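You operate a simulated robot arm through the tools that you are given. There is no shell and no other tool. Be economical: measure what you need, move in short steps, check, and stop when the job is done.

The job below is to be done with a simulated two-armed robot. You get a single attempt, and the scene is never put back.

JOB
Fill the jug to its band and pour it over the dried mushrooms.
Fine: fill it on the wire grid; tap off, spout back over the wash bowl, jug back on the grid. Set down upright: clear jug. Where these are worked on the way, their far stop is far enough and under half their travel is too little: tap spout.

It is judged by the outcome, as a careful person would: the job done as asked, and still so three seconds after it is handed in. It fails if anything else is knocked over, pushed out of place, dropped, spilled or broken.

ROBOT AND FRAMES
Two 7-joint arms with two-finger parallel grippers on one trunk, on a base that drives. Base frame: it is fixed to the floor where the robot stands at the start and does not move with it; the origin is under the middle of the robot, x ahead of it, y to its left, z up. Lengths are in mm, angles in degrees, forces in N, time in s.
The left shoulder is at the start at [20, 113, 1372], the right one opposite. With the tool pointing down near the work surface each hand reaches from about 100 to 500 mm from the robot's upright axis, wherever it stands, measured 20 degrees to its own side. Places, roughly: tap lever [500, -200, 900]; tap spout [800, -100, 1100]. Payload 1.57 kg a hand.
The TCP of each hand is the grasp point between the finger pads, 30 mm short of the fingertips. In the tool frame z runs along the fingers and y along their closing line. Largest opening 80 mm; finger width 17, thickness 12; the body of the gripper, 40 by 82 mm, starts 80 mm behind the TCP.
Orientation is that of the tool frame in the base frame, as a unit quaternion [x, y, z, w]. With the fingers straight down and closing along the base's y, the tool's x points along the base's -x, its y along +y and its z along -z.

CONTROLS
- The arms move only by the tool jog_arm. It takes "left_commands", "right_commands" or both (then of equal length, played together; a hand with none holds still); each is a list of rows, each a list of 2 entries, a list of its own where there are three numbers: the shift along the tool's x, y, z in cm, then the turn, a rotation vector about the tool's x, y, z in degrees. In form: [[[x, y, z], [wx, wy, wz]], ...]. A call has 1 to 8 rows; each row shifts and turns the commanded pose from where the row before left it, along the tool's axes as they then stand. "left_jaw" and "right_jaw" are, for a hand that has rows, the finger opening in cm, from 0 to 8, set as the call begins (left out, the last holds). Rows are played at 5 a second. More than 50 mm and 8.6 degrees between two rows, or a gripper value outside its range, and nothing of the call is played. A pose out of reach is approached as far as the arm can. The call stops where the force on the tool passes 40 N (or 10 N more than at its start, if that is more) or the arm is blocked; 0.2 s more then pass. The fingers move at their own pace (about 45 mm/s each) and stop on an object; they squeeze with about 25 N. The grip force told is the motor's: it shows also when the fingers shut on nothing. Time passes only in rows, and 0.2 s behind the last, so rows that do not move let the fingers close. It gives the time, the measured TCP pose, the force on the tool (base axes), the opening and the grip force at its end, in the units of the frame above (readings bear some noise), with the torque about the TCP (base axes, N m) and any sound that the robot's microphone picked up.
- Cameras (640 x 400 px; columns grow to the right, rows downward): "scene" is now at [88.9, -33, 1490.7]; the picture's right is [-0.41, -0.91, 0.00], its down [-0.58, 0.26, -0.77] and it looks along [0.71, -0.32, -0.63] (base axes); focal length 281 px, centre (320, 200). "left" rides on the left gripper at [72, 7, -122] in its tool frame; the picture's right is [-0.09, 1.00, 0.00], its down [-0.84, -0.08, -0.54] and it looks along [-0.54, -0.05, 0.84] (tool axes); focal length 238 px, centre (320, 200). "right" rides on the right gripper at [72, -7, -122] in its tool frame; the picture's right is [0.09, 1.00, 0.00], its down [-0.84, 0.08, -0.54] and it looks along [-0.54, 0.05, 0.84] (tool axes); focal length 238 px, centre (320, 200). There is no depth. A picture from a camera that has moved, and an enlarged one, comes with that camera's place and axes in the base frame and with its lens.
- grab_frame(camera): a new picture of that camera. The clock stands still meanwhile.
- move_column(by): slides the trunk up (or, below 0, down) by that many mm; the arms and the scene camera ride with it, the base frame stays. It gives what a move gives, with no picture.
- roll_base(legs): drives the robot by 1 to 6 legs, each [ahead, left, turn to the left] in mm, mm and degrees, along the robot's own axes; the way and the turn of a leg run together, so that a leg with both is an arc; at most 1500 mm and 180 degrees a leg. The arms and the cameras ride along, it lands a little off, and it stops where it bumps. It gives what a move gives.
- pan_tilt(pan, tilt): turns the head with the scene camera to pan (to the left, within 80 degrees either way) and tilt (down, from -29 to 69), counted from straight ahead of the robot. It gives what a move gives.
- enlarge(camera, box): a new picture of the part [left, top, right, bottom] of that camera's present view, enlarged. The clock stands still meanwhile.
- job_done(): hands the job in; it is judged then, once.

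Go step by step. Nothing tells you exact positions but the pictures and the camera data: compare them with the known pose of the tool, close in by small moves and look again before you grip or let go. The budget is 120 turns and 108 pictures, counting those below and the enlarged ones. Unless the task says otherwise, let go and move clear before handing in, and close with one line.

The tools are called as a command line: name --argument value ..., lists and objects as JSON in quotes. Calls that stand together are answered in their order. jog_arm: Moves the arms, as the interface text tells. Its arguments: {"type":"object","properties":{"left_commands":{"type":"array"},"left_jaw":{"type":"number"},"right_commands":{"type":"array"},"right_jaw":{"type":"number"}},"required":[]} The other tools are called the same way: move_column (by) slides the trunk up or down; roll_base (legs) drives the base; pan_tilt (pan, tilt) turns the head that bears the scene camera; grab_frame (camera) takes a picture; enlarge (camera, box) takes an enlarged picture of a part of a camera's view; job_done () hands the job in.

At the start:

```text
time_s: 0.0
left_tcp_pos: [401.0, -12.7, 1310.0]
left_ee_rot: [0.0, 1.0, 0.0, 0.0]
left_ft_force: [0.2, -0.3, 0.1]
left_torque: [-0.01, 0.0, 0.01]
left_finger_gap: 80.1
left_grip_force: 0.1
right_tcp_pos: [325.7, -328.9, 1291.7]
right_ee_rot: [0.0, 1.0, 0.0, 0.0]
right_ft_force: [0.1, 0.7, 0.0]
right_torque: [0.03, -0.03, -0.03]
right_finger_gap: 79.9
right_grip_force: 0.1
trunk travel left (down, up): [-425.0, 145.0]
robot x, y, heading: [-1.2, -2.5, 0.2]
head pan, tilt: [-24.2, 39.2]
```

scene: 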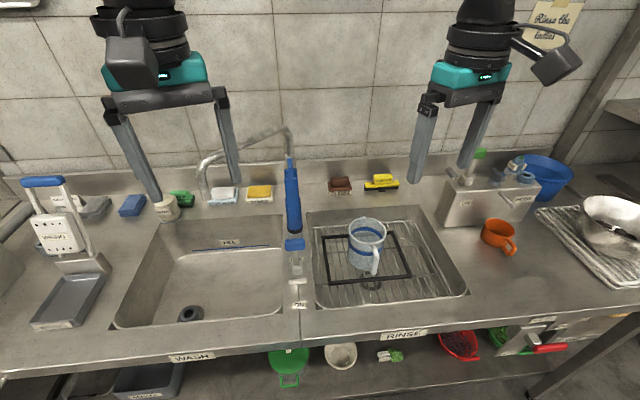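
right: 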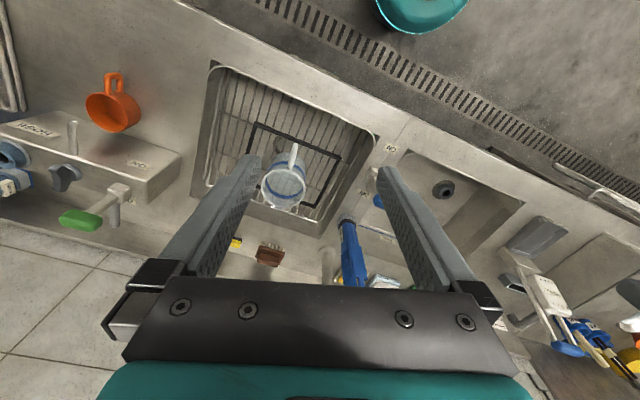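
left: 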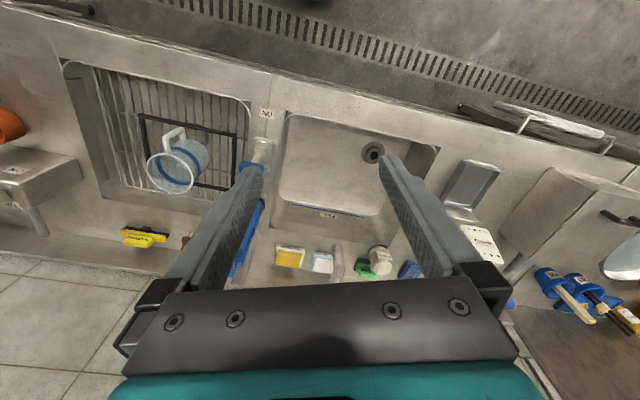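

I see a wash sink (left) and rinse sink (right) with a wire grid and the clear jug, and a gooseneck spout with blue sleeve, and a lever at the front between the sinks. I look closer at the parts first.

enlarge --camera "scene" --box '[180, 110, 340, 210]'

enlarge --camera "scene" --box '[260, 200, 480, 340]'

enlarge --camera "scene" --box '[260, 310, 580, 400]'

enlarge --camera "scene" --box '[420, 130, 640, 270]'

```text
4.00 times, centred on (260, 160) of scene
camera zoom: at [88.9, -33.0, 1490.7], right [-0.41, -0.91, 0.0], down [-0.58, 0.26, -0.77], along [0.71, -0.32, -0.63], focal length 1125 px, centre (560, 360)
```

zoom: 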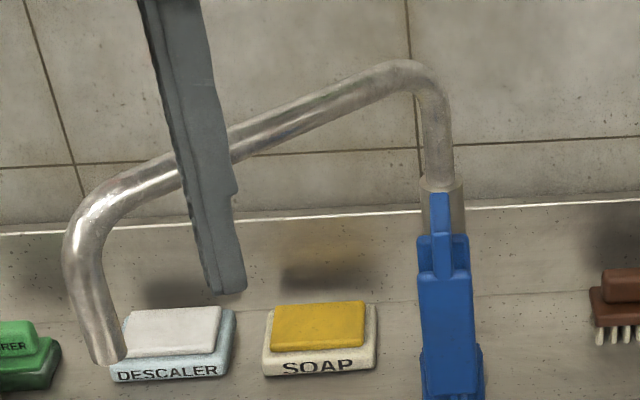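

```text
2.86 times, centred on (370, 270) of scene
camera zoom: at [88.9, -33.0, 1490.7], right [-0.41, -0.91, 0.0], down [-0.58, 0.26, -0.77], along [0.71, -0.32, -0.63], focal length 804 px, centre (177, 0)
```

zoom: 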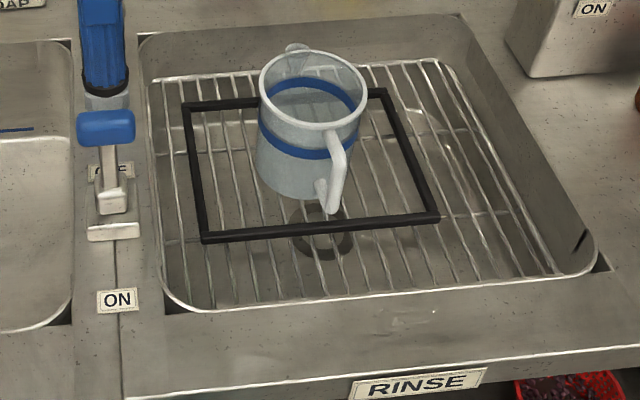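

```text
2.00 times, centred on (420, 355) of scene
camera zoom: at [88.9, -33.0, 1490.7], right [-0.41, -0.91, 0.0], down [-0.58, 0.26, -0.77], along [0.71, -0.32, -0.63], focal length 563 px, centre (120, -110)
```

zoom: 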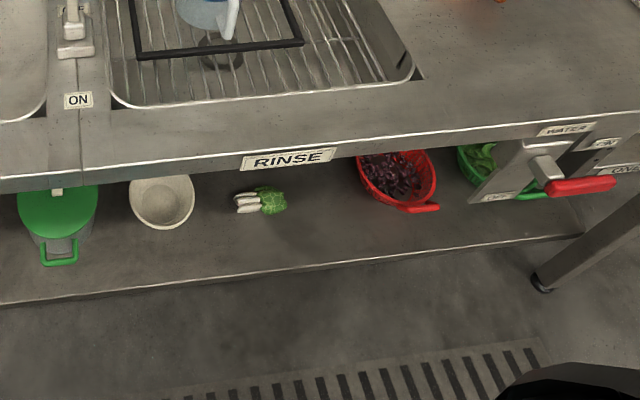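

```text
2.86 times, centred on (530, 200) of scene
camera zoom: at [88.9, -33.0, 1490.7], right [-0.41, -0.91, 0.0], down [-0.58, 0.26, -0.77], along [0.71, -0.32, -0.63], focal length 804 px, centre (-280, 200)
```

zoom: 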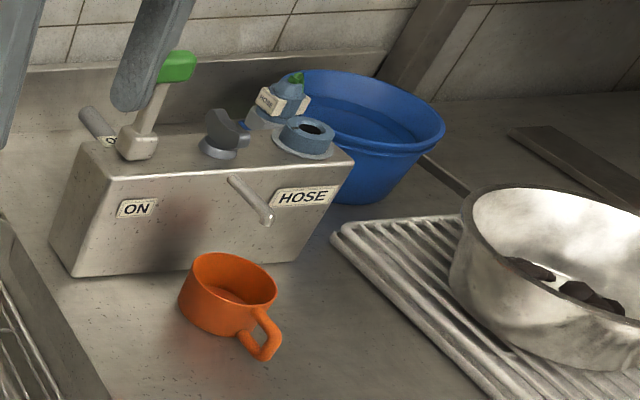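

Several levers exist (blue between the sinks, green on a hose box, red below at the right). I look around for the mushrooms and labels.

pan_tilt --pan -60 --tilt 38

grab_frame --camera "scene"

```text
time_s: 1.0
left_tcp_pos: [400.4, -12.7, 1309.5]
left_ee_rot: [0.0, 1.0, -0.001, 0.0]
left_ft_force: [-0.2, -0.9, 0.0]
left_torque: [-0.06, 0.01, -0.01]
left_finger_gap: 80.2
left_grip_force: 0.0
right_tcp_pos: [326.3, -328.6, 1291.5]
right_ee_rot: [0.0, 1.0, 0.0, 0.0]
right_ft_force: [0.9, -0.2, -0.2]
right_torque: [-0.01, 0.04, -0.01]
right_finger_gap: 80.0
right_grip_force: 0.0
trunk travel left (down, up): [-425.0, 145.0]
robot x, y, heading: [1.6, 2.5, 0.2]
head pan, tilt: [-60.0, 38.0]
```

```text
100 pictures are left
camera scene: at [54.1, -72.7, 1492.5], right [-0.87, -0.5, 0.0], down [-0.31, 0.53, -0.79], along [0.39, -0.68, -0.62], focal length 281 px, centre (320, 200)
```

scene: 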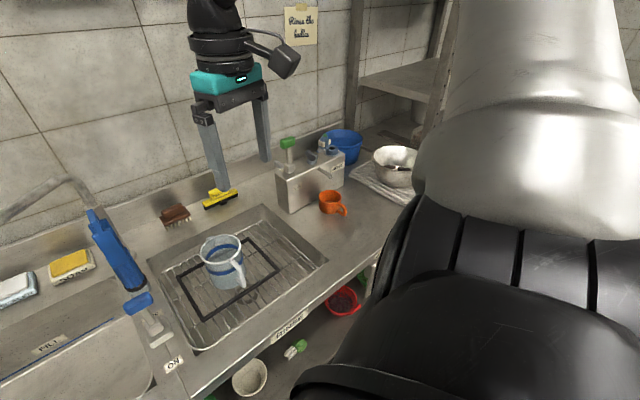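

enlarge --camera "scene" --box '[270, 110, 430, 230]'

pan_tilt --pan 30 --tilt 40

grab_frame --camera "scene"

```text
3.33 times, centred on (350, 170) of scene
camera zoom: at [54.1, -72.7, 1492.5], right [-0.87, -0.5, 0.0], down [-0.31, 0.53, -0.79], along [0.39, -0.68, -0.62], focal length 938 px, centre (220, 300)
```

zoom: 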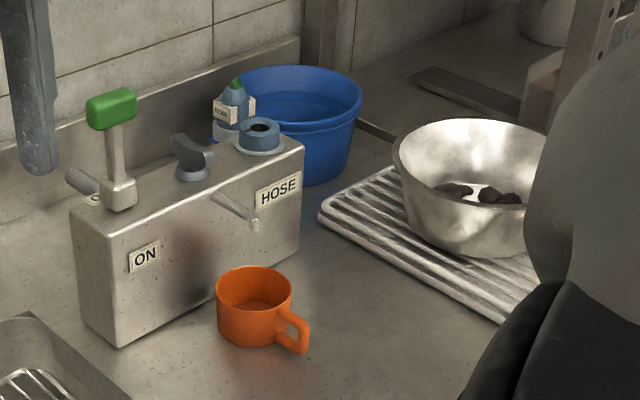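

```text
time_s: 2.7
left_tcp_pos: [401.5, -12.5, 1310.3]
left_ee_rot: [0.0, 1.0, 0.001, 0.0]
left_ft_force: [-0.6, -0.4, 0.2]
left_torque: [0.02, -0.03, 0.0]
left_finger_gap: 80.0
left_grip_force: 0.0
right_tcp_pos: [325.5, -327.4, 1293.2]
right_ee_rot: [-0.001, 1.0, 0.0, 0.0]
right_ft_force: [-0.4, 0.2, 0.1]
right_torque: [0.01, -0.01, 0.0]
right_finger_gap: 79.8
right_grip_force: 0.1
trunk travel left (down, up): [-425.0, 145.0]
robot x, y, heading: [2.2, 0.5, -0.1]
head pan, tilt: [30.0, 40.0]
```

```text
98 pictures are left
camera scene: at [84.5, 44.4, 1489.5], right [0.5, -0.87, 0.0], down [-0.56, -0.32, -0.77], along [0.66, 0.38, -0.64], focal length 281 px, centre (320, 200)
```

scene: 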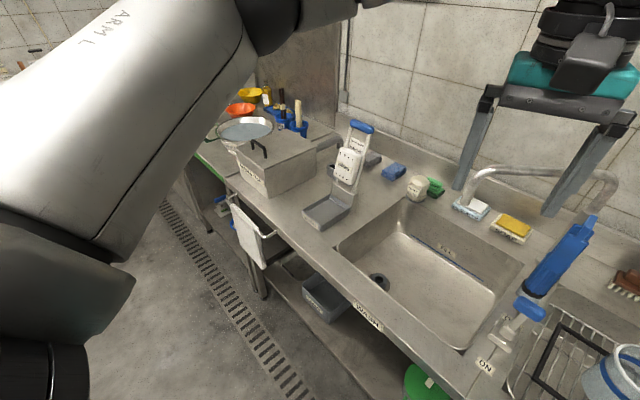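

The steel bowl on the drainer right holds dark pieces. Next I need the tap's geometry: zoom in on it and use other viewpoints.

enlarge --camera "scene" --box '[440, 150, 640, 370]'

enlarge --camera "scene" --box '[190, 80, 350, 200]'

enlarge --camera "left" --box '[160, 110, 400, 290]'

enlarge --camera "right" --box '[200, 90, 440, 290]'

```text
1.82 times, centred on (540, 260) of scene
camera zoom: at [84.5, 44.4, 1489.5], right [0.5, -0.87, 0.0], down [-0.56, -0.32, -0.77], along [0.66, 0.38, -0.64], focal length 511 px, centre (-80, 91)
```

zoom: 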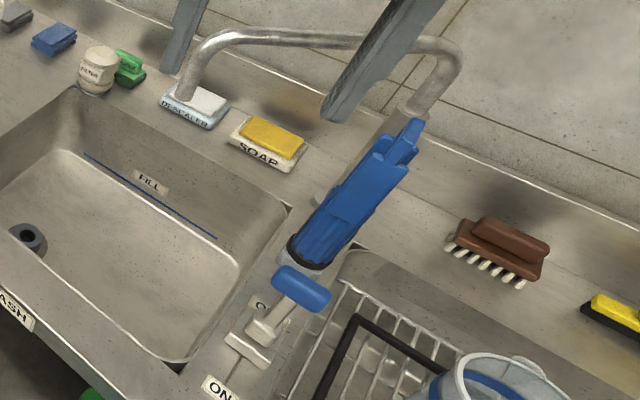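

```text
3.33 times, centred on (270, 140) of scene
camera zoom: at [84.5, 44.4, 1489.5], right [0.5, -0.87, 0.0], down [-0.56, -0.32, -0.77], along [0.66, 0.38, -0.64], focal length 938 px, centre (487, 400)
```

zoom: 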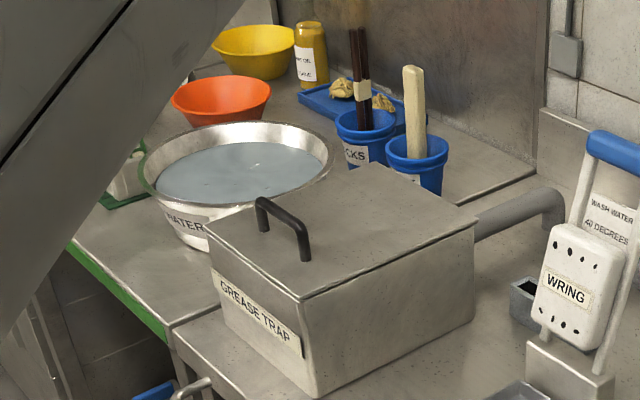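

```text
2.22 times, centred on (280, 200) of left
camera zoom: at [329.2, -5.7, 1432.3], right [0.09, 1.0, 0.0], down [0.84, -0.08, 0.54], along [0.54, -0.05, -0.84], focal length 530 px, centre (409, 200)
```

zoom: 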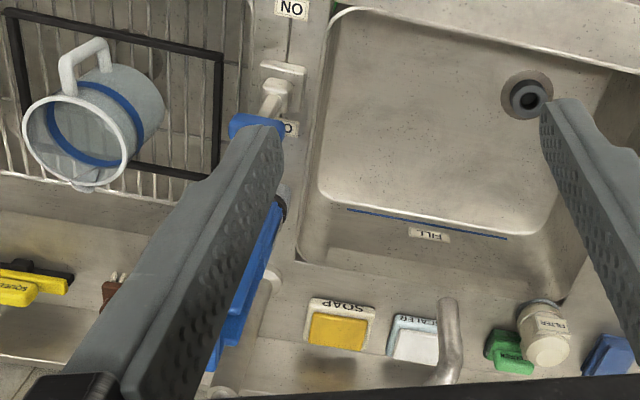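

```text
2.00 times, centred on (320, 190) of right
camera zoom: at [253.8, -335.8, 1414.7], right [-0.09, 1.0, 0.0], down [0.84, 0.08, 0.54], along [0.54, 0.05, -0.84], focal length 477 px, centre (320, 220)
```

zoom: 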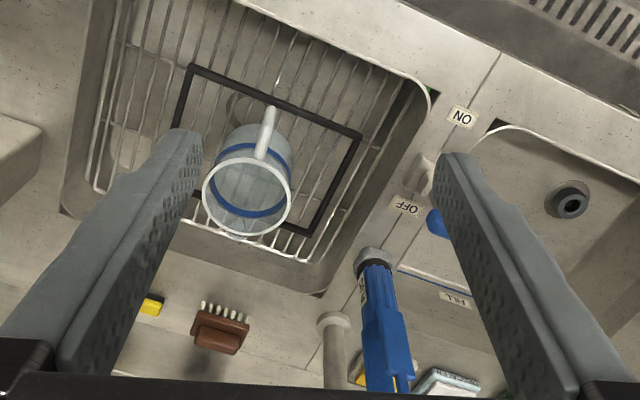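

The tap spout pivots on a riser at the divider's back, and the counter is turned about 19° relative to me. I'll turn to face it squarely and look again.

roll_base --legs '[[0, 0, -18.8]]'

pan_tilt --pan 0 --tilt 35

grab_frame --camera "scene"

grab_frame --camera "right"

grab_frame --camera "left"

```text
time_s: 4.1
left_tcp_pos: [374.1, -141.3, 1310.1]
left_ee_rot: [0.164, 0.986, -0.001, 0.0]
left_ft_force: [0.6, 0.2, 0.2]
left_torque: [-0.01, 0.01, 0.01]
left_finger_gap: 80.2
left_grip_force: 0.0
right_tcp_pos: [201.9, -416.3, 1291.7]
right_ee_rot: [0.164, 0.986, 0.0, -0.001]
right_ft_force: [-0.2, -0.4, 1.1]
right_torque: [-0.02, -0.04, 0.02]
right_finger_gap: 80.2
right_grip_force: 0.0
trunk travel left (down, up): [-425.0, 145.0]
robot x, y, heading: [1.1, 0.1, -18.8]
head pan, tilt: [30.0, 40.0]
```

```text
time_s: 5.1
left_tcp_pos: [375.3, -141.8, 1309.7]
left_ee_rot: [0.165, 0.986, 0.0, 0.0]
left_ft_force: [-0.6, 0.1, -0.8]
left_torque: [0.01, 0.04, 0.0]
left_finger_gap: 80.0
left_grip_force: 0.1
right_tcp_pos: [202.5, -416.2, 1291.8]
right_ee_rot: [0.164, 0.986, 0.0, 0.0]
right_ft_force: [1.2, -0.4, 0.3]
right_torque: [-0.03, 0.02, -0.02]
right_finger_gap: 79.9
right_grip_force: 0.0
trunk travel left (down, up): [-425.0, 145.0]
robot x, y, heading: [-4.2, 1.0, -18.9]
head pan, tilt: [0.0, 35.0]
```

```text
93 pictures are left
camera scene: at [93.6, -29.7, 1497.1], right [-0.32, -0.95, 0.0], down [-0.54, 0.19, -0.82], along [0.78, -0.27, -0.57], focal length 281 px, centre (320, 200)
```

scene: 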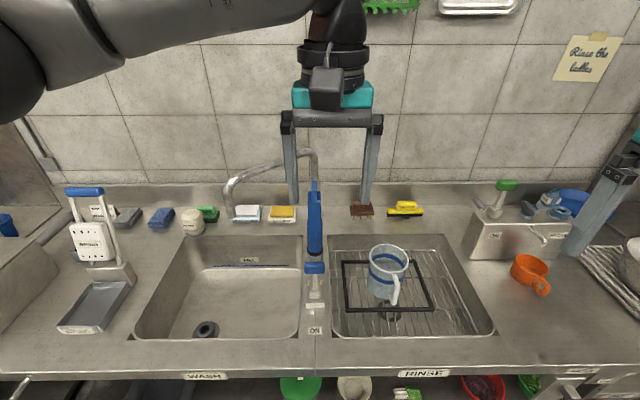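

```text
92 pictures are left
camera right: at [131.3, -400.1, 1414.7], right [0.24, 0.97, 0.0], down [0.82, -0.2, 0.54], along [0.53, -0.13, -0.84], focal length 238 px, centre (320, 200)
```

right: 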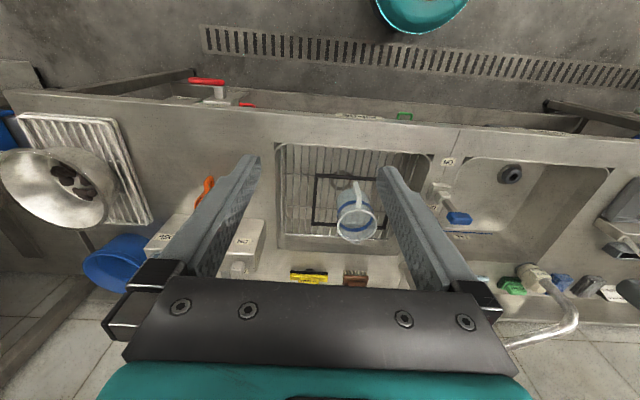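

```text
91 pictures are left
camera left: at [309.5, -112.1, 1432.3], right [0.41, 0.91, 0.0], down [0.77, -0.34, 0.54], along [0.49, -0.22, -0.84], focal length 238 px, centre (320, 200)
```

left: 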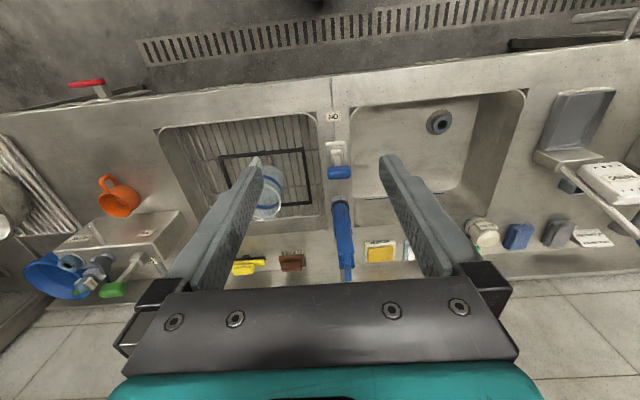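

enlarge --camera "right" --box '[380, 160, 640, 360]'

enlarge --camera "scene" --box '[210, 140, 370, 240]'

enlarge --camera "scene" --box '[260, 230, 420, 350]'

enlarge --camera "left" --box '[200, 100, 420, 300]'

```text
2.00 times, centred on (510, 260) of right
camera zoom: at [131.3, -400.1, 1414.7], right [0.24, 0.97, 0.0], down [0.82, -0.2, 0.54], along [0.53, -0.13, -0.84], focal length 477 px, centre (-60, 80)
```

zoom: 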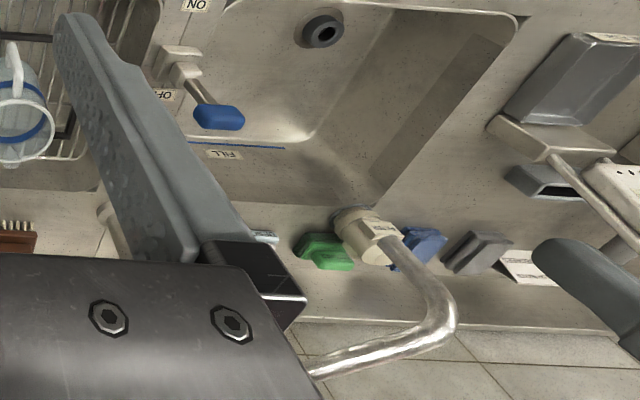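

```text
4.00 times, centred on (290, 190) of scene
camera zoom: at [93.6, -29.7, 1497.1], right [-0.32, -0.95, 0.0], down [-0.54, 0.19, -0.82], along [0.78, -0.27, -0.57], focal length 1125 px, centre (440, 240)
```

zoom: 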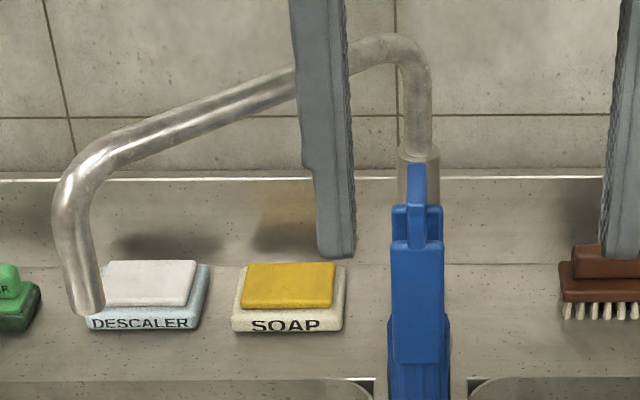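

```text
3.33 times, centred on (340, 290) of scene
camera zoom: at [93.6, -29.7, 1497.1], right [-0.32, -0.95, 0.0], down [-0.54, 0.19, -0.82], along [0.78, -0.27, -0.57], focal length 938 px, centre (253, -100)
```

zoom: 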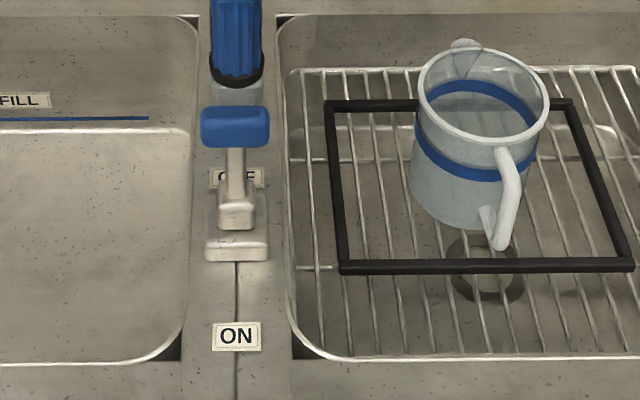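

```text
2.00 times, centred on (310, 200) of left
camera zoom: at [309.5, -112.1, 1432.3], right [0.41, 0.91, 0.0], down [0.77, -0.34, 0.54], along [0.49, -0.22, -0.84], focal length 477 px, centre (340, 200)
```

zoom: 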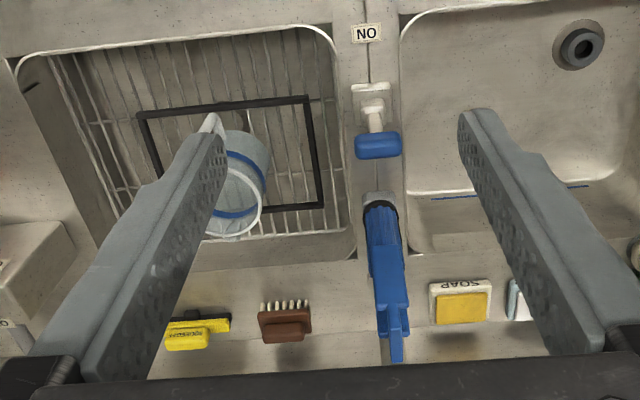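

The spout outlet is about 660 mm ahead and 227 mm left at z≈1048 over the wash bowl. The lever knob stands near z 976, and the jug (rim z≈895) sits on the grid. The mushrooms are in the steel bowl at the right. I move closer and a bit to the right.

roll_base --legs '[[0, -100, 0], [90, 0, 0]]'

pan_tilt --pan 0 --tilt 42

grab_frame --camera "scene"

```text
time_s: 6.9
left_tcp_pos: [428.2, -265.4, 1309.8]
left_ee_rot: [0.163, 0.987, 0.0, 0.001]
left_ft_force: [0.5, -0.4, -0.4]
left_torque: [-0.01, 0.02, 0.01]
left_finger_gap: 79.9
left_grip_force: 0.0
right_tcp_pos: [256.7, -540.0, 1291.8]
right_ee_rot: [0.164, 0.986, 0.0, 0.001]
right_ft_force: [0.1, 0.1, -0.5]
right_torque: [0.0, 0.02, -0.03]
right_finger_gap: 79.8
right_grip_force: 0.1
trunk travel left (down, up): [-425.0, 145.0]
robot x, y, heading: [50.2, -126.1, -18.7]
head pan, tilt: [0.0, 35.0]
```

```text
time_s: 7.6
left_tcp_pos: [427.2, -265.3, 1309.5]
left_ee_rot: [0.163, 0.987, 0.0, 0.0]
left_ft_force: [-0.3, 0.2, -0.6]
left_torque: [0.02, 0.0, -0.01]
left_finger_gap: 79.9
left_grip_force: 0.0
right_tcp_pos: [254.1, -540.4, 1293.0]
right_ee_rot: [0.163, 0.987, 0.0, 0.0]
right_ft_force: [-0.1, -0.5, -0.5]
right_torque: [0.03, -0.01, -0.01]
right_finger_gap: 79.9
right_grip_force: 0.1
trunk travel left (down, up): [-425.0, 145.0]
robot x, y, heading: [53.7, -123.9, -18.6]
head pan, tilt: [0.0, 42.0]
```

```text
86 pictures are left
camera scene: at [141.5, -153.4, 1486.6], right [-0.32, -0.95, 0.0], down [-0.63, 0.22, -0.74], along [0.7, -0.24, -0.67], focal length 281 px, centre (320, 200)
```

scene: 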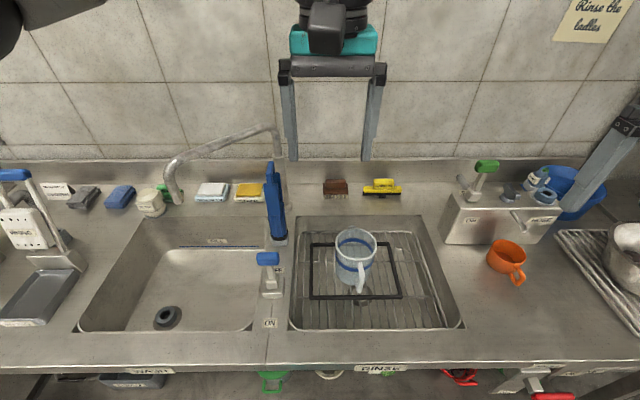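

I see the layout as expected. First I pitch the left hand to point forward and down for caging the spout's drop.

jog_arm --left_commands '[[[0, 0, 0], [0, -7.5, 0]], [[0, 0, 0], [0, -7.5, 0]], [[0, 0, 0], [0, -7.5, 0]], [[0, 0, 0], [0, -7.5, 0]], [[0, 0, 0], [0, -7.5, 0]], [[0, 0, 0], [0, -7.5, 0]], [[0, 0, 0], [0, -7.5, 0]], [[0, 0, 0], [0, -7.5, 0]]]' --left_jaw 8

jog_arm --left_commands '[[[1.35, 4.29, 2.15], [0, 0, 0]], [[1.35, 4.29, 2.15], [0, 0, 0]], [[1.35, 4.29, 2.15], [0, 0, 0]], [[1.35, 4.29, 2.15], [0, 0, 0]], [[1.35, 4.29, 2.15], [0, 0, 0]], [[1.35, 4.29, 2.15], [0, 0, 0]], [[1.35, 4.29, 2.15], [0, 0, 0]], [[1.35, 4.29, 2.15], [0, 0, 0]]]'

grab_frame --camera "scene"

grab_frame --camera "left"

```text
time_s: 9.4
left_tcp_pos: [428.2, -265.6, 1311.3]
left_ee_rot: [0.141, 0.854, -0.082, 0.494]
left_ft_force: [1.2, -0.4, -0.1]
left_torque: [0.0, -0.03, 0.03]
left_finger_gap: 80.0
left_grip_force: 0.1
right_tcp_pos: [254.7, -541.8, 1291.0]
right_ee_rot: [0.163, 0.987, 0.0, 0.0]
right_ft_force: [0.3, -0.6, 0.2]
right_torque: [0.05, -0.04, 0.0]
right_finger_gap: 79.9
right_grip_force: 0.0
trunk travel left (down, up): [-425.0, 145.0]
robot x, y, heading: [50.9, -124.6, -18.8]
head pan, tilt: [0.0, 42.0]
```

```text
time_s: 11.2
left_tcp_pos: [629.7, 29.9, 1131.8]
left_ee_rot: [0.141, 0.854, -0.081, 0.494]
left_ft_force: [-0.2, 0.7, -0.3]
left_torque: [0.01, 0.0, 0.01]
left_finger_gap: 79.9
left_grip_force: 0.0
right_tcp_pos: [256.8, -540.8, 1292.6]
right_ee_rot: [0.163, 0.987, -0.001, -0.001]
right_ft_force: [-0.5, 0.1, 0.1]
right_torque: [0.03, 0.04, 0.01]
right_finger_gap: 80.1
right_grip_force: 0.1
trunk travel left (down, up): [-425.0, 145.0]
robot x, y, heading: [53.2, -126.7, -19.0]
head pan, tilt: [0.0, 42.0]
```

```text
85 pictures are left
camera scene: at [142.2, -153.5, 1486.6], right [-0.32, -0.95, 0.0], down [-0.63, 0.22, -0.74], along [0.7, -0.24, -0.67], focal length 281 px, centre (320, 200)
```

scene: 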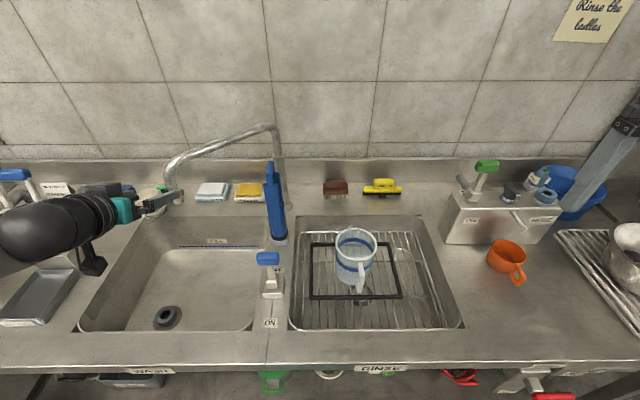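

```text
84 pictures are left
camera left: at [498.6, 81.9, 1130.4], right [0.36, 0.93, 0.08], down [-0.07, -0.06, 1.0], along [0.93, -0.37, 0.05], focal length 238 px, centre (320, 200)
```

left: 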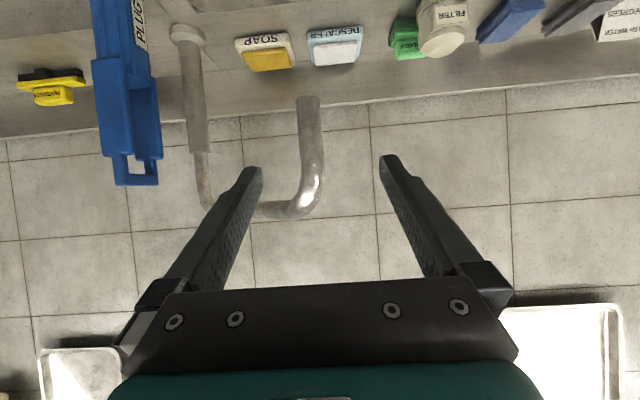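

The blue thing is a plug tool; the spout drop sits between my fingers' line. I insert around it and narrow the jaws loosely.

jog_arm --left_commands '[[[0, -0.25, 4.5], [0, 0, 0]], [[0, -0.25, 4.5], [0, 0, 0]], [[0, 0, 0], [0, 0, 0]]]'

jog_arm --left_commands '[[[0, 0, 0], [0, 0, 0]], [[0, 0, 0], [0, 0, 0]], [[0, 0, 0], [0, 0, 0]]]' --left_jaw 4.5

grab_frame --camera "left"

```text
time_s: 12.0
left_tcp_pos: [704.0, -3.2, 1088.1]
left_ee_rot: [0.141, 0.854, -0.082, 0.494]
left_ft_force: [-0.9, 0.0, 0.3]
left_torque: [0.02, -0.01, 0.01]
left_finger_gap: 79.8
left_grip_force: 0.2
right_tcp_pos: [254.6, -541.1, 1292.8]
right_ee_rot: [0.163, 0.987, 0.001, 0.0]
right_ft_force: [-1.0, 0.2, 0.4]
right_torque: [0.0, -0.01, 0.05]
right_finger_gap: 80.0
right_grip_force: 0.1
trunk travel left (down, up): [-425.0, 145.0]
robot x, y, heading: [47.1, -122.2, -18.4]
head pan, tilt: [0.0, 42.0]
```

```text
time_s: 12.8
left_tcp_pos: [704.5, -4.5, 1087.8]
left_ee_rot: [0.141, 0.855, -0.082, 0.493]
left_ft_force: [-1.1, -0.1, 0.0]
left_torque: [-0.01, -0.03, 0.0]
left_finger_gap: 45.1
left_grip_force: 0.0
right_tcp_pos: [255.0, -540.6, 1292.7]
right_ee_rot: [0.163, 0.987, 0.0, -0.001]
right_ft_force: [0.3, 0.2, 1.1]
right_torque: [-0.02, 0.01, -0.02]
right_finger_gap: 80.1
right_grip_force: 0.1
trunk travel left (down, up): [-425.0, 145.0]
robot x, y, heading: [51.2, -123.2, -18.6]
head pan, tilt: [0.0, 42.0]
```

```text
83 pictures are left
camera left: at [572.7, 48.1, 1088.0], right [0.36, 0.93, 0.08], down [-0.07, -0.06, 1.0], along [0.93, -0.37, 0.05], focal length 238 px, centre (320, 200)
```

left: 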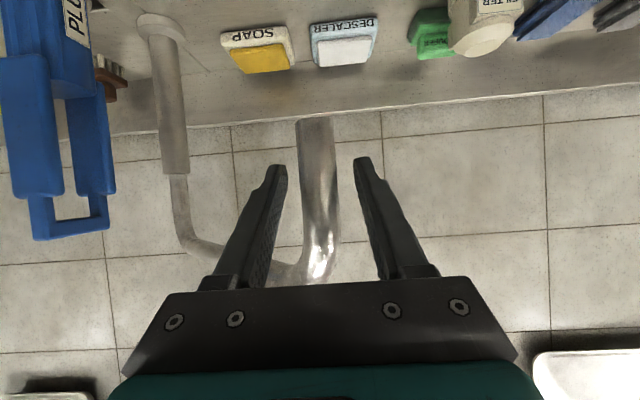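

The pipe drop is centred at the TCP. I swing it along its arc, first half.

jog_arm --left_commands '[[[1.1, -2.0, -1.91], [0, 0, 0]], [[0.98, -2.24, -1.7], [0, 0, 0]], [[0.85, -2.45, -1.47], [0, 0, 0]], [[0.7, -2.63, -1.22], [0, 0, 0]]]'

grab_frame --camera "left"

```text
time_s: 13.8
left_tcp_pos: [631.3, -38.9, 1086.3]
left_ee_rot: [0.142, 0.855, -0.083, 0.492]
left_ft_force: [0.1, 0.6, -0.2]
left_torque: [-0.02, -0.05, -0.02]
left_finger_gap: 44.7
left_grip_force: 0.1
left hand out of reach, approached as far as the arm can: row 3, 4
right_tcp_pos: [256.1, -540.0, 1291.6]
right_ee_rot: [0.164, 0.987, -0.001, 0.0]
right_ft_force: [-0.5, 0.5, -0.1]
right_torque: [-0.04, 0.01, -0.02]
right_finger_gap: 79.9
right_grip_force: 0.0
trunk travel left (down, up): [-425.0, 145.0]
robot x, y, heading: [49.7, -124.8, -18.9]
head pan, tilt: [0.0, 42.0]
```

```text
82 pictures are left
camera left: at [500.2, 12.5, 1085.2], right [0.36, 0.93, 0.08], down [-0.07, -0.06, 1.0], along [0.93, -0.37, 0.05], focal length 238 px, centre (320, 200)
```

left: 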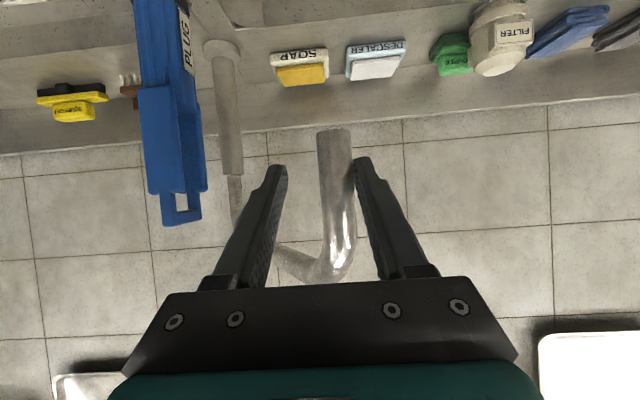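

The reach limit seems due to the flat wrist when close in. I pitch the hand steeper about the TCP, then try continuing.

jog_arm --left_commands '[[[0, 0, 0], [0, 7, 0]], [[0, 0, 0], [0, 7, 0]], [[0, 0, 0], [0, 7, 0]]]'

```text
time_s: 14.6
left_tcp_pos: [630.6, -40.3, 1085.7]
left_ee_rot: [0.154, 0.931, -0.055, 0.328]
left_ft_force: [-0.2, 0.3, 0.8]
left_torque: [0.02, 0.05, -0.02]
left_finger_gap: 45.2
left_grip_force: 0.1
right_tcp_pos: [255.1, -540.3, 1291.7]
right_ee_rot: [0.163, 0.987, 0.0, 0.0]
right_ft_force: [0.3, 0.3, 0.6]
right_torque: [0.04, -0.02, 0.02]
right_finger_gap: 80.1
right_grip_force: 0.1
trunk travel left (down, up): [-425.0, 145.0]
robot x, y, heading: [51.0, -125.2, -19.0]
head pan, tilt: [0.0, 42.0]
```

jog_arm --left_commands '[[[1.17, -2.57, -0.95], [0, 0, 0]], [[0.94, -2.72, -0.76], [0, 0, 0]], [[0.69, -2.85, -0.56], [0, 0, 0]], [[0.44, -2.93, -0.36], [0, 0, 0]], [[0.18, -2.97, -0.14], [0, 0, 0]]]'

grab_frame --camera "left"

```text
time_s: 15.8
left_tcp_pos: [542.9, -156.8, 1085.5]
left_ee_rot: [0.153, 0.93, -0.054, 0.33]
left_ft_force: [-1.1, 0.4, 1.0]
left_torque: [0.02, 0.01, 0.02]
left_finger_gap: 45.1
left_grip_force: 0.0
right_tcp_pos: [254.2, -541.9, 1292.0]
right_ee_rot: [0.164, 0.986, -0.001, 0.0]
right_ft_force: [-0.2, -0.4, 0.4]
right_torque: [0.03, 0.02, 0.0]
right_finger_gap: 80.1
right_grip_force: 0.1
trunk travel left (down, up): [-425.0, 145.0]
robot x, y, heading: [56.6, -126.8, -18.8]
head pan, tilt: [0.0, 42.0]
```

```text
81 pictures are left
camera left: at [420.5, -107.8, 1135.0], right [0.39, 0.92, 0.06], down [0.27, -0.17, 0.95], along [0.88, -0.35, -0.31], focal length 238 px, centre (320, 200)
```

left: 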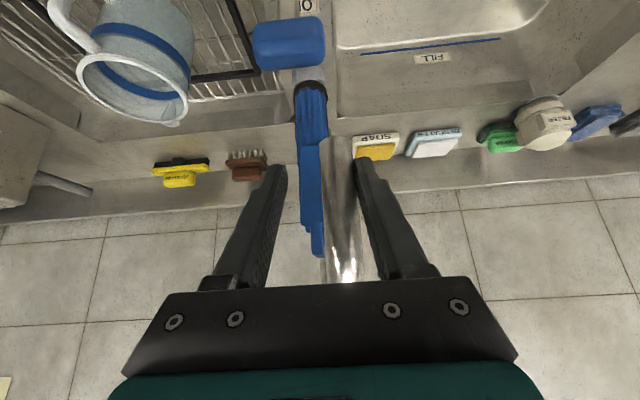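

jog_arm --left_commands '[[[-0.09, -2.98, 0.07], [0, 0, 0]], [[-0.34, -2.95, 0.28], [0, 0, 0]], [[-0.61, -2.88, 0.49], [0, 0, 0]], [[-0.85, -2.77, 0.69], [0, 0, 0]], [[-1.09, -2.63, 0.88], [0, 0, 0]], [[-1.31, -2.46, 1.06], [0, 0, 0]]]'

grab_frame --camera "left"

grab_frame --camera "scene"

```text
time_s: 17.2
left_tcp_pos: [543.1, -333.0, 1085.5]
left_ee_rot: [0.153, 0.93, -0.054, 0.33]
left_ft_force: [0.3, -0.9, 0.0]
left_torque: [0.04, -0.05, 0.01]
left_finger_gap: 45.2
left_grip_force: 0.1
right_tcp_pos: [256.1, -541.9, 1292.5]
right_ee_rot: [0.163, 0.987, 0.0, 0.0]
right_ft_force: [-0.9, -0.3, 0.4]
right_torque: [0.0, -0.01, 0.03]
right_finger_gap: 79.8
right_grip_force: 0.1
trunk travel left (down, up): [-425.0, 145.0]
robot x, y, heading: [55.6, -126.5, -18.6]
head pan, tilt: [0.0, 42.0]
```

```text
80 pictures are left
camera left: at [419.4, -284.1, 1135.4], right [0.39, 0.92, 0.06], down [0.27, -0.17, 0.95], along [0.88, -0.35, -0.31], focal length 238 px, centre (320, 200)
```

left: 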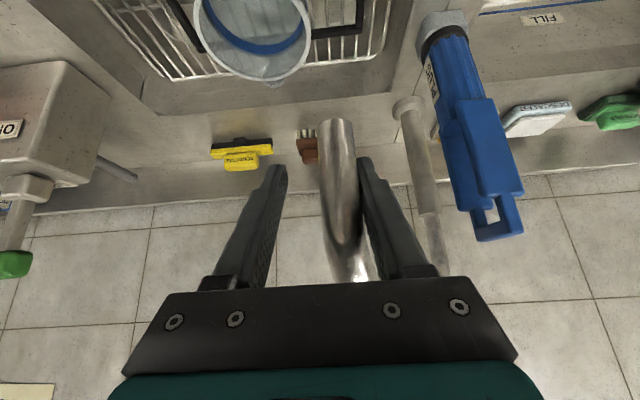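

```text
79 pictures are left
camera scene: at [141.7, -154.2, 1486.6], right [-0.32, -0.95, 0.0], down [-0.63, 0.22, -0.74], along [0.7, -0.24, -0.67], focal length 281 px, centre (320, 200)
```

scene: 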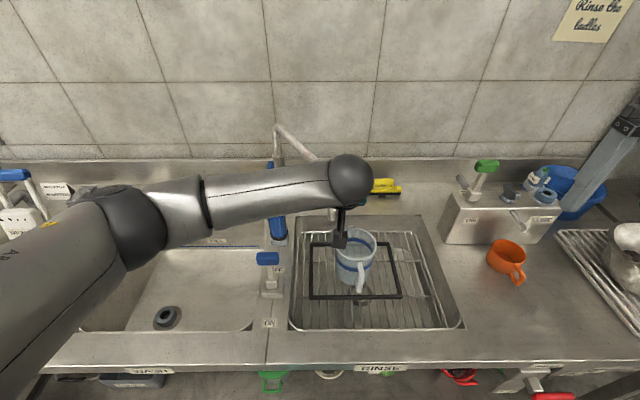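

jog_arm --left_commands '[[[-1.52, -2.25, 1.23], [0, 0, 0]], [[-1.71, -2.01, 1.38], [0, 0, 0]], [[0, 0, 0], [0, 0, 0]]]'

grab_frame --camera "left"

```text
time_s: 18.0
left_tcp_pos: [568.5, -384.3, 1087.0]
left_ee_rot: [0.155, 0.93, -0.056, 0.329]
left_ft_force: [0.7, 0.3, 0.7]
left_torque: [0.03, -0.01, -0.01]
left_finger_gap: 44.9
left_grip_force: 0.0
right_tcp_pos: [255.8, -541.1, 1293.2]
right_ee_rot: [0.163, 0.987, -0.001, 0.0]
right_ft_force: [0.2, -0.3, -0.8]
right_torque: [0.02, -0.03, 0.0]
right_finger_gap: 79.8
right_grip_force: 0.0
trunk travel left (down, up): [-425.0, 145.0]
robot x, y, heading: [50.1, -128.2, -19.0]
head pan, tilt: [0.0, 42.0]
```

```text
78 pictures are left
camera left: at [445.0, -335.5, 1137.4], right [0.39, 0.92, 0.06], down [0.27, -0.17, 0.95], along [0.88, -0.35, -0.31], focal length 238 px, centre (320, 200)
```

left: 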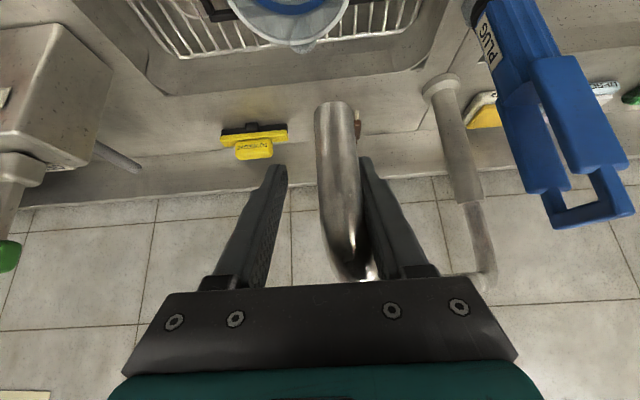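

The outlet needs about 30 mm more to be over the jug; continue gently.

jog_arm --left_commands '[[[-0.52, -0.5, 0.42], [0, 0, 0]], [[-0.52, -0.5, 0.42], [0, 0, 0]], [[-0.52, -0.48, 0.42], [0, 0, 0]], [[-0.52, -0.48, 0.42], [0, 0, 0]]]'

grab_frame --camera "left"

enlarge --camera "right" --box '[240, 130, 520, 330]'

```text
time_s: 19.0
left_tcp_pos: [587.3, -413.5, 1088.3]
left_ee_rot: [0.154, 0.93, -0.055, 0.33]
left_ft_force: [1.0, 0.0, 0.2]
left_torque: [0.0, 0.02, 0.02]
left_finger_gap: 45.4
left_grip_force: 0.6
right_tcp_pos: [256.0, -541.3, 1293.4]
right_ee_rot: [0.163, 0.987, 0.0, 0.0]
right_ft_force: [-0.2, 0.5, 0.0]
right_torque: [0.0, -0.02, 0.01]
right_finger_gap: 80.0
right_grip_force: 0.0
trunk travel left (down, up): [-425.0, 145.0]
robot x, y, heading: [47.7, -125.0, -18.7]
head pan, tilt: [0.0, 42.0]
```

```text
77 pictures are left
camera left: at [463.7, -365.3, 1137.1], right [0.39, 0.92, 0.06], down [0.27, -0.17, 0.95], along [0.88, -0.35, -0.31], focal length 238 px, centre (320, 200)
```

left: 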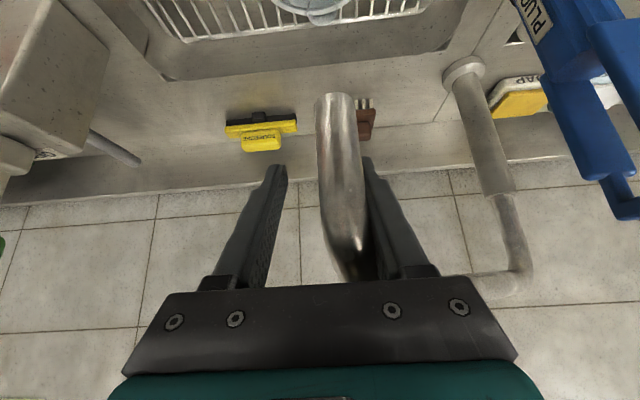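

```text
2.00 times, centred on (380, 230) of right
camera zoom: at [184.6, -525.3, 1414.7], right [0.23, 0.97, 0.0], down [0.82, -0.2, 0.54], along [0.53, -0.13, -0.84], focal length 477 px, centre (200, 140)
```

zoom: 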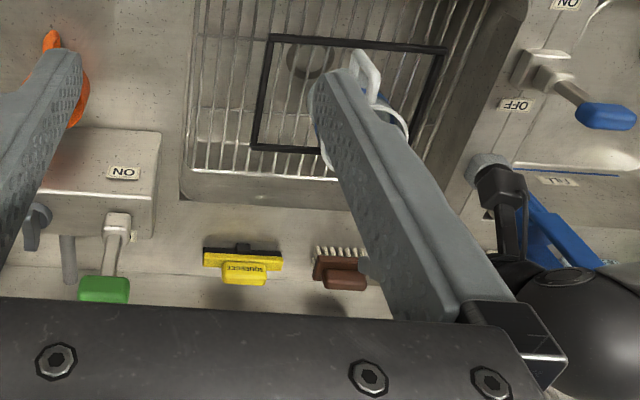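

The outlet now computes nearly above the jug. I back the hand away and check from the scene camera.

jog_arm --left_commands '[[[0, 0, 0], [0, 0, 0]], [[0.1, -0.3, -4], [0, 0, 0]], [[0, 0, -4], [0, 0, 0]], [[-0.5, 4, -2], [0, 0, 0]], [[-0.5, 4.5, -1], [0, 0, 0]], [[0, 4.5, -1], [0, 0, 0]], [[0, 4.5, -1], [0, 0, 0]], [[0, 4.5, 0], [0, 0, 0]]]' --left_jaw 6

grab_frame --camera "scene"

enlarge --camera "scene" --box '[260, 120, 460, 310]'

```text
time_s: 20.8
left_tcp_pos: [583.4, -183.1, 1191.5]
left_ee_rot: [0.155, 0.93, -0.056, 0.329]
left_ft_force: [0.3, -0.1, 0.4]
left_torque: [-0.04, -0.04, 0.02]
left_finger_gap: 60.1
left_grip_force: 0.1
right_tcp_pos: [254.4, -540.2, 1291.9]
right_ee_rot: [0.163, 0.987, 0.001, 0.0]
right_ft_force: [0.5, 0.2, 0.0]
right_torque: [-0.06, 0.0, 0.0]
right_finger_gap: 80.0
right_grip_force: 0.0
trunk travel left (down, up): [-425.0, 145.0]
robot x, y, heading: [50.8, -126.6, -18.7]
head pan, tilt: [0.0, 42.0]
```

```text
75 pictures are left
camera scene: at [141.9, -152.0, 1486.6], right [-0.32, -0.95, 0.0], down [-0.63, 0.21, -0.74], along [0.7, -0.24, -0.67], focal length 281 px, centre (320, 200)
```

scene: 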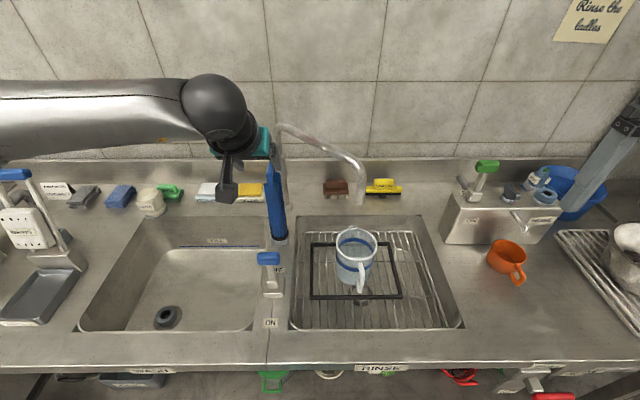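

```text
2.11 times, centred on (360, 215) of scene
camera zoom: at [141.9, -152.0, 1486.6], right [-0.32, -0.95, 0.0], down [-0.63, 0.21, -0.74], along [0.7, -0.24, -0.67], focal length 592 px, centre (236, 168)
```

zoom: 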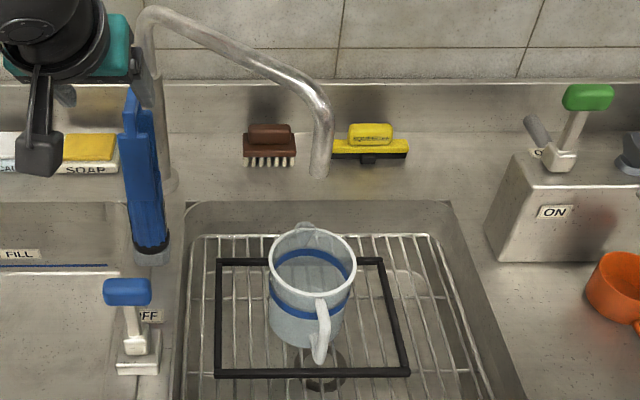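

The outlet is over the jug's mouth. Now the lever: I bring the open left hand to just above the blue knob, to grip its ends.

jog_arm --left_commands '[[[4.47, 0.05, 1.8], [0, 0, 0]], [[4.47, 0.05, 1.8], [0, 0, 0]], [[4.47, 0.05, 1.8], [0, 0, 0]], [[4.47, 0.05, 1.8], [0, 0, 0]], [[0, 0, 0], [0, 0, 0]]]' --left_jaw 8

grab_frame --camera "left"

grab_frame --camera "scene"

```text
time_s: 22.0
left_tcp_pos: [498.2, -150.2, 1025.0]
left_ee_rot: [0.152, 0.931, -0.054, 0.329]
left_ft_force: [0.2, -0.2, 0.1]
left_torque: [0.02, 0.01, -0.03]
left_finger_gap: 80.2
left_grip_force: 0.0
right_tcp_pos: [254.7, -541.3, 1291.3]
right_ee_rot: [0.163, 0.987, 0.001, 0.0]
right_ft_force: [0.3, -0.4, 0.3]
right_torque: [-0.01, -0.01, 0.01]
right_finger_gap: 79.9
right_grip_force: 0.0
trunk travel left (down, up): [-425.0, 145.0]
robot x, y, heading: [50.2, -125.7, -18.9]
head pan, tilt: [0.0, 42.0]
```

```text
73 pictures are left
camera left: at [375.1, -101.1, 1074.6], right [0.39, 0.92, 0.06], down [0.27, -0.17, 0.95], along [0.88, -0.35, -0.31], focal length 238 px, centre (320, 200)
```

left: 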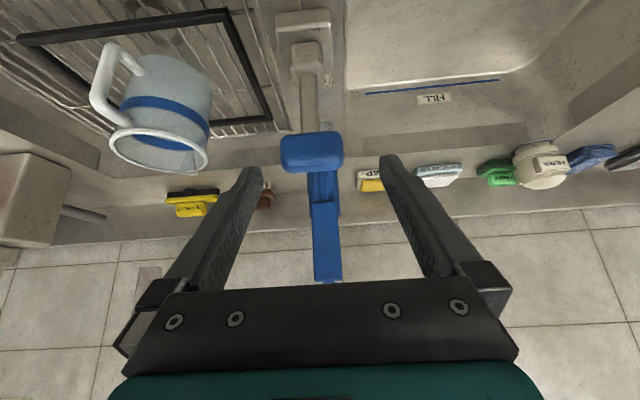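

```text
72 pictures are left
camera scene: at [141.9, -153.7, 1486.6], right [-0.32, -0.95, 0.0], down [-0.63, 0.22, -0.74], along [0.7, -0.24, -0.67], focal length 281 px, centre (320, 200)
```

scene: 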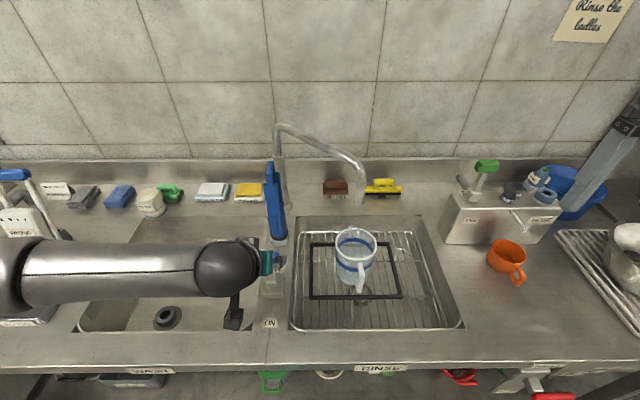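

jog_arm --left_commands '[[[0, -0.3, 3], [0, 0, 0]], [[0, -0.3, 2.6], [0, 0, 0]], [[0, 0, 0], [0, 0, 0]]]'

grab_frame --camera "left"

```text
time_s: 22.8
left_tcp_pos: [531.3, -166.5, 980.4]
left_ee_rot: [0.154, 0.93, -0.054, 0.329]
left_ft_force: [0.1, -0.6, -0.1]
left_torque: [0.01, 0.0, 0.03]
left_finger_gap: 79.9
left_grip_force: 0.0
right_tcp_pos: [255.9, -540.7, 1291.5]
right_ee_rot: [0.164, 0.987, -0.001, 0.0]
right_ft_force: [0.2, -0.3, -0.3]
right_torque: [0.0, 0.0, 0.01]
right_finger_gap: 80.0
right_grip_force: 0.0
trunk travel left (down, up): [-425.0, 145.0]
robot x, y, heading: [54.4, -123.8, -18.8]
head pan, tilt: [0.0, 42.0]
```

```text
71 pictures are left
camera left: at [408.5, -117.3, 1029.5], right [0.39, 0.92, 0.06], down [0.27, -0.17, 0.95], along [0.88, -0.35, -0.31], focal length 238 px, centre (320, 200)
```

left: 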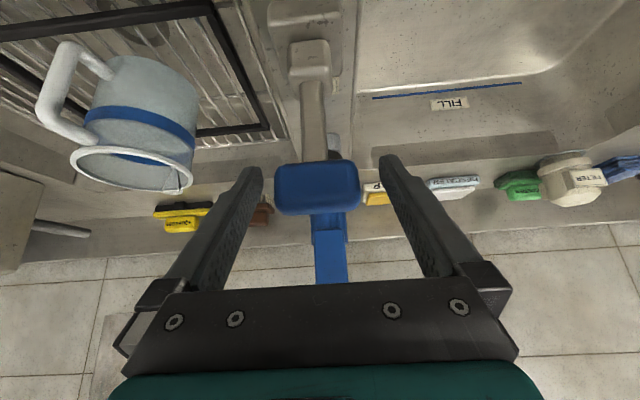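

The knob is between the pads; I close on it.

jog_arm --left_commands '[[[0, 0, 0], [0, 0, 0]], [[0, 0, 0], [0, 0, 0]], [[0, 0, 0], [0, 0, 0]], [[0, 0, 0], [0, 0, 0]]]' --left_jaw 3

enlarge --camera "left" --box '[0, 20, 320, 220]'

```text
time_s: 23.8
left_tcp_pos: [530.9, -166.6, 978.7]
left_ee_rot: [0.153, 0.93, -0.055, 0.33]
left_ft_force: [-2.3, -6.8, -2.5]
left_torque: [0.15, -0.06, 0.19]
left_finger_gap: 50.1
left_grip_force: 33.9
right_tcp_pos: [255.3, -541.9, 1291.4]
right_ee_rot: [0.163, 0.987, 0.001, 0.0]
right_ft_force: [-0.3, 0.7, -0.8]
right_torque: [0.0, 0.02, -0.01]
right_finger_gap: 80.0
right_grip_force: 0.2
trunk travel left (down, up): [-425.0, 145.0]
robot x, y, heading: [49.3, -126.3, -18.7]
head pan, tilt: [0.0, 42.0]
```

```text
2.00 times, centred on (160, 120) of left
camera zoom: at [407.8, -118.5, 1029.7], right [0.39, 0.92, 0.06], down [0.27, -0.17, 0.95], along [0.88, -0.35, -0.31], focal length 477 px, centre (640, 360)
```

zoom: 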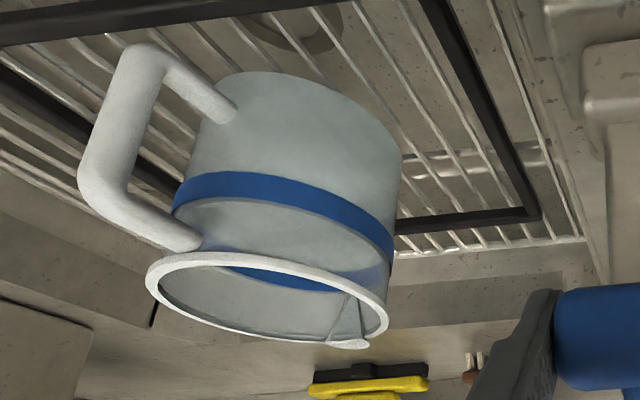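

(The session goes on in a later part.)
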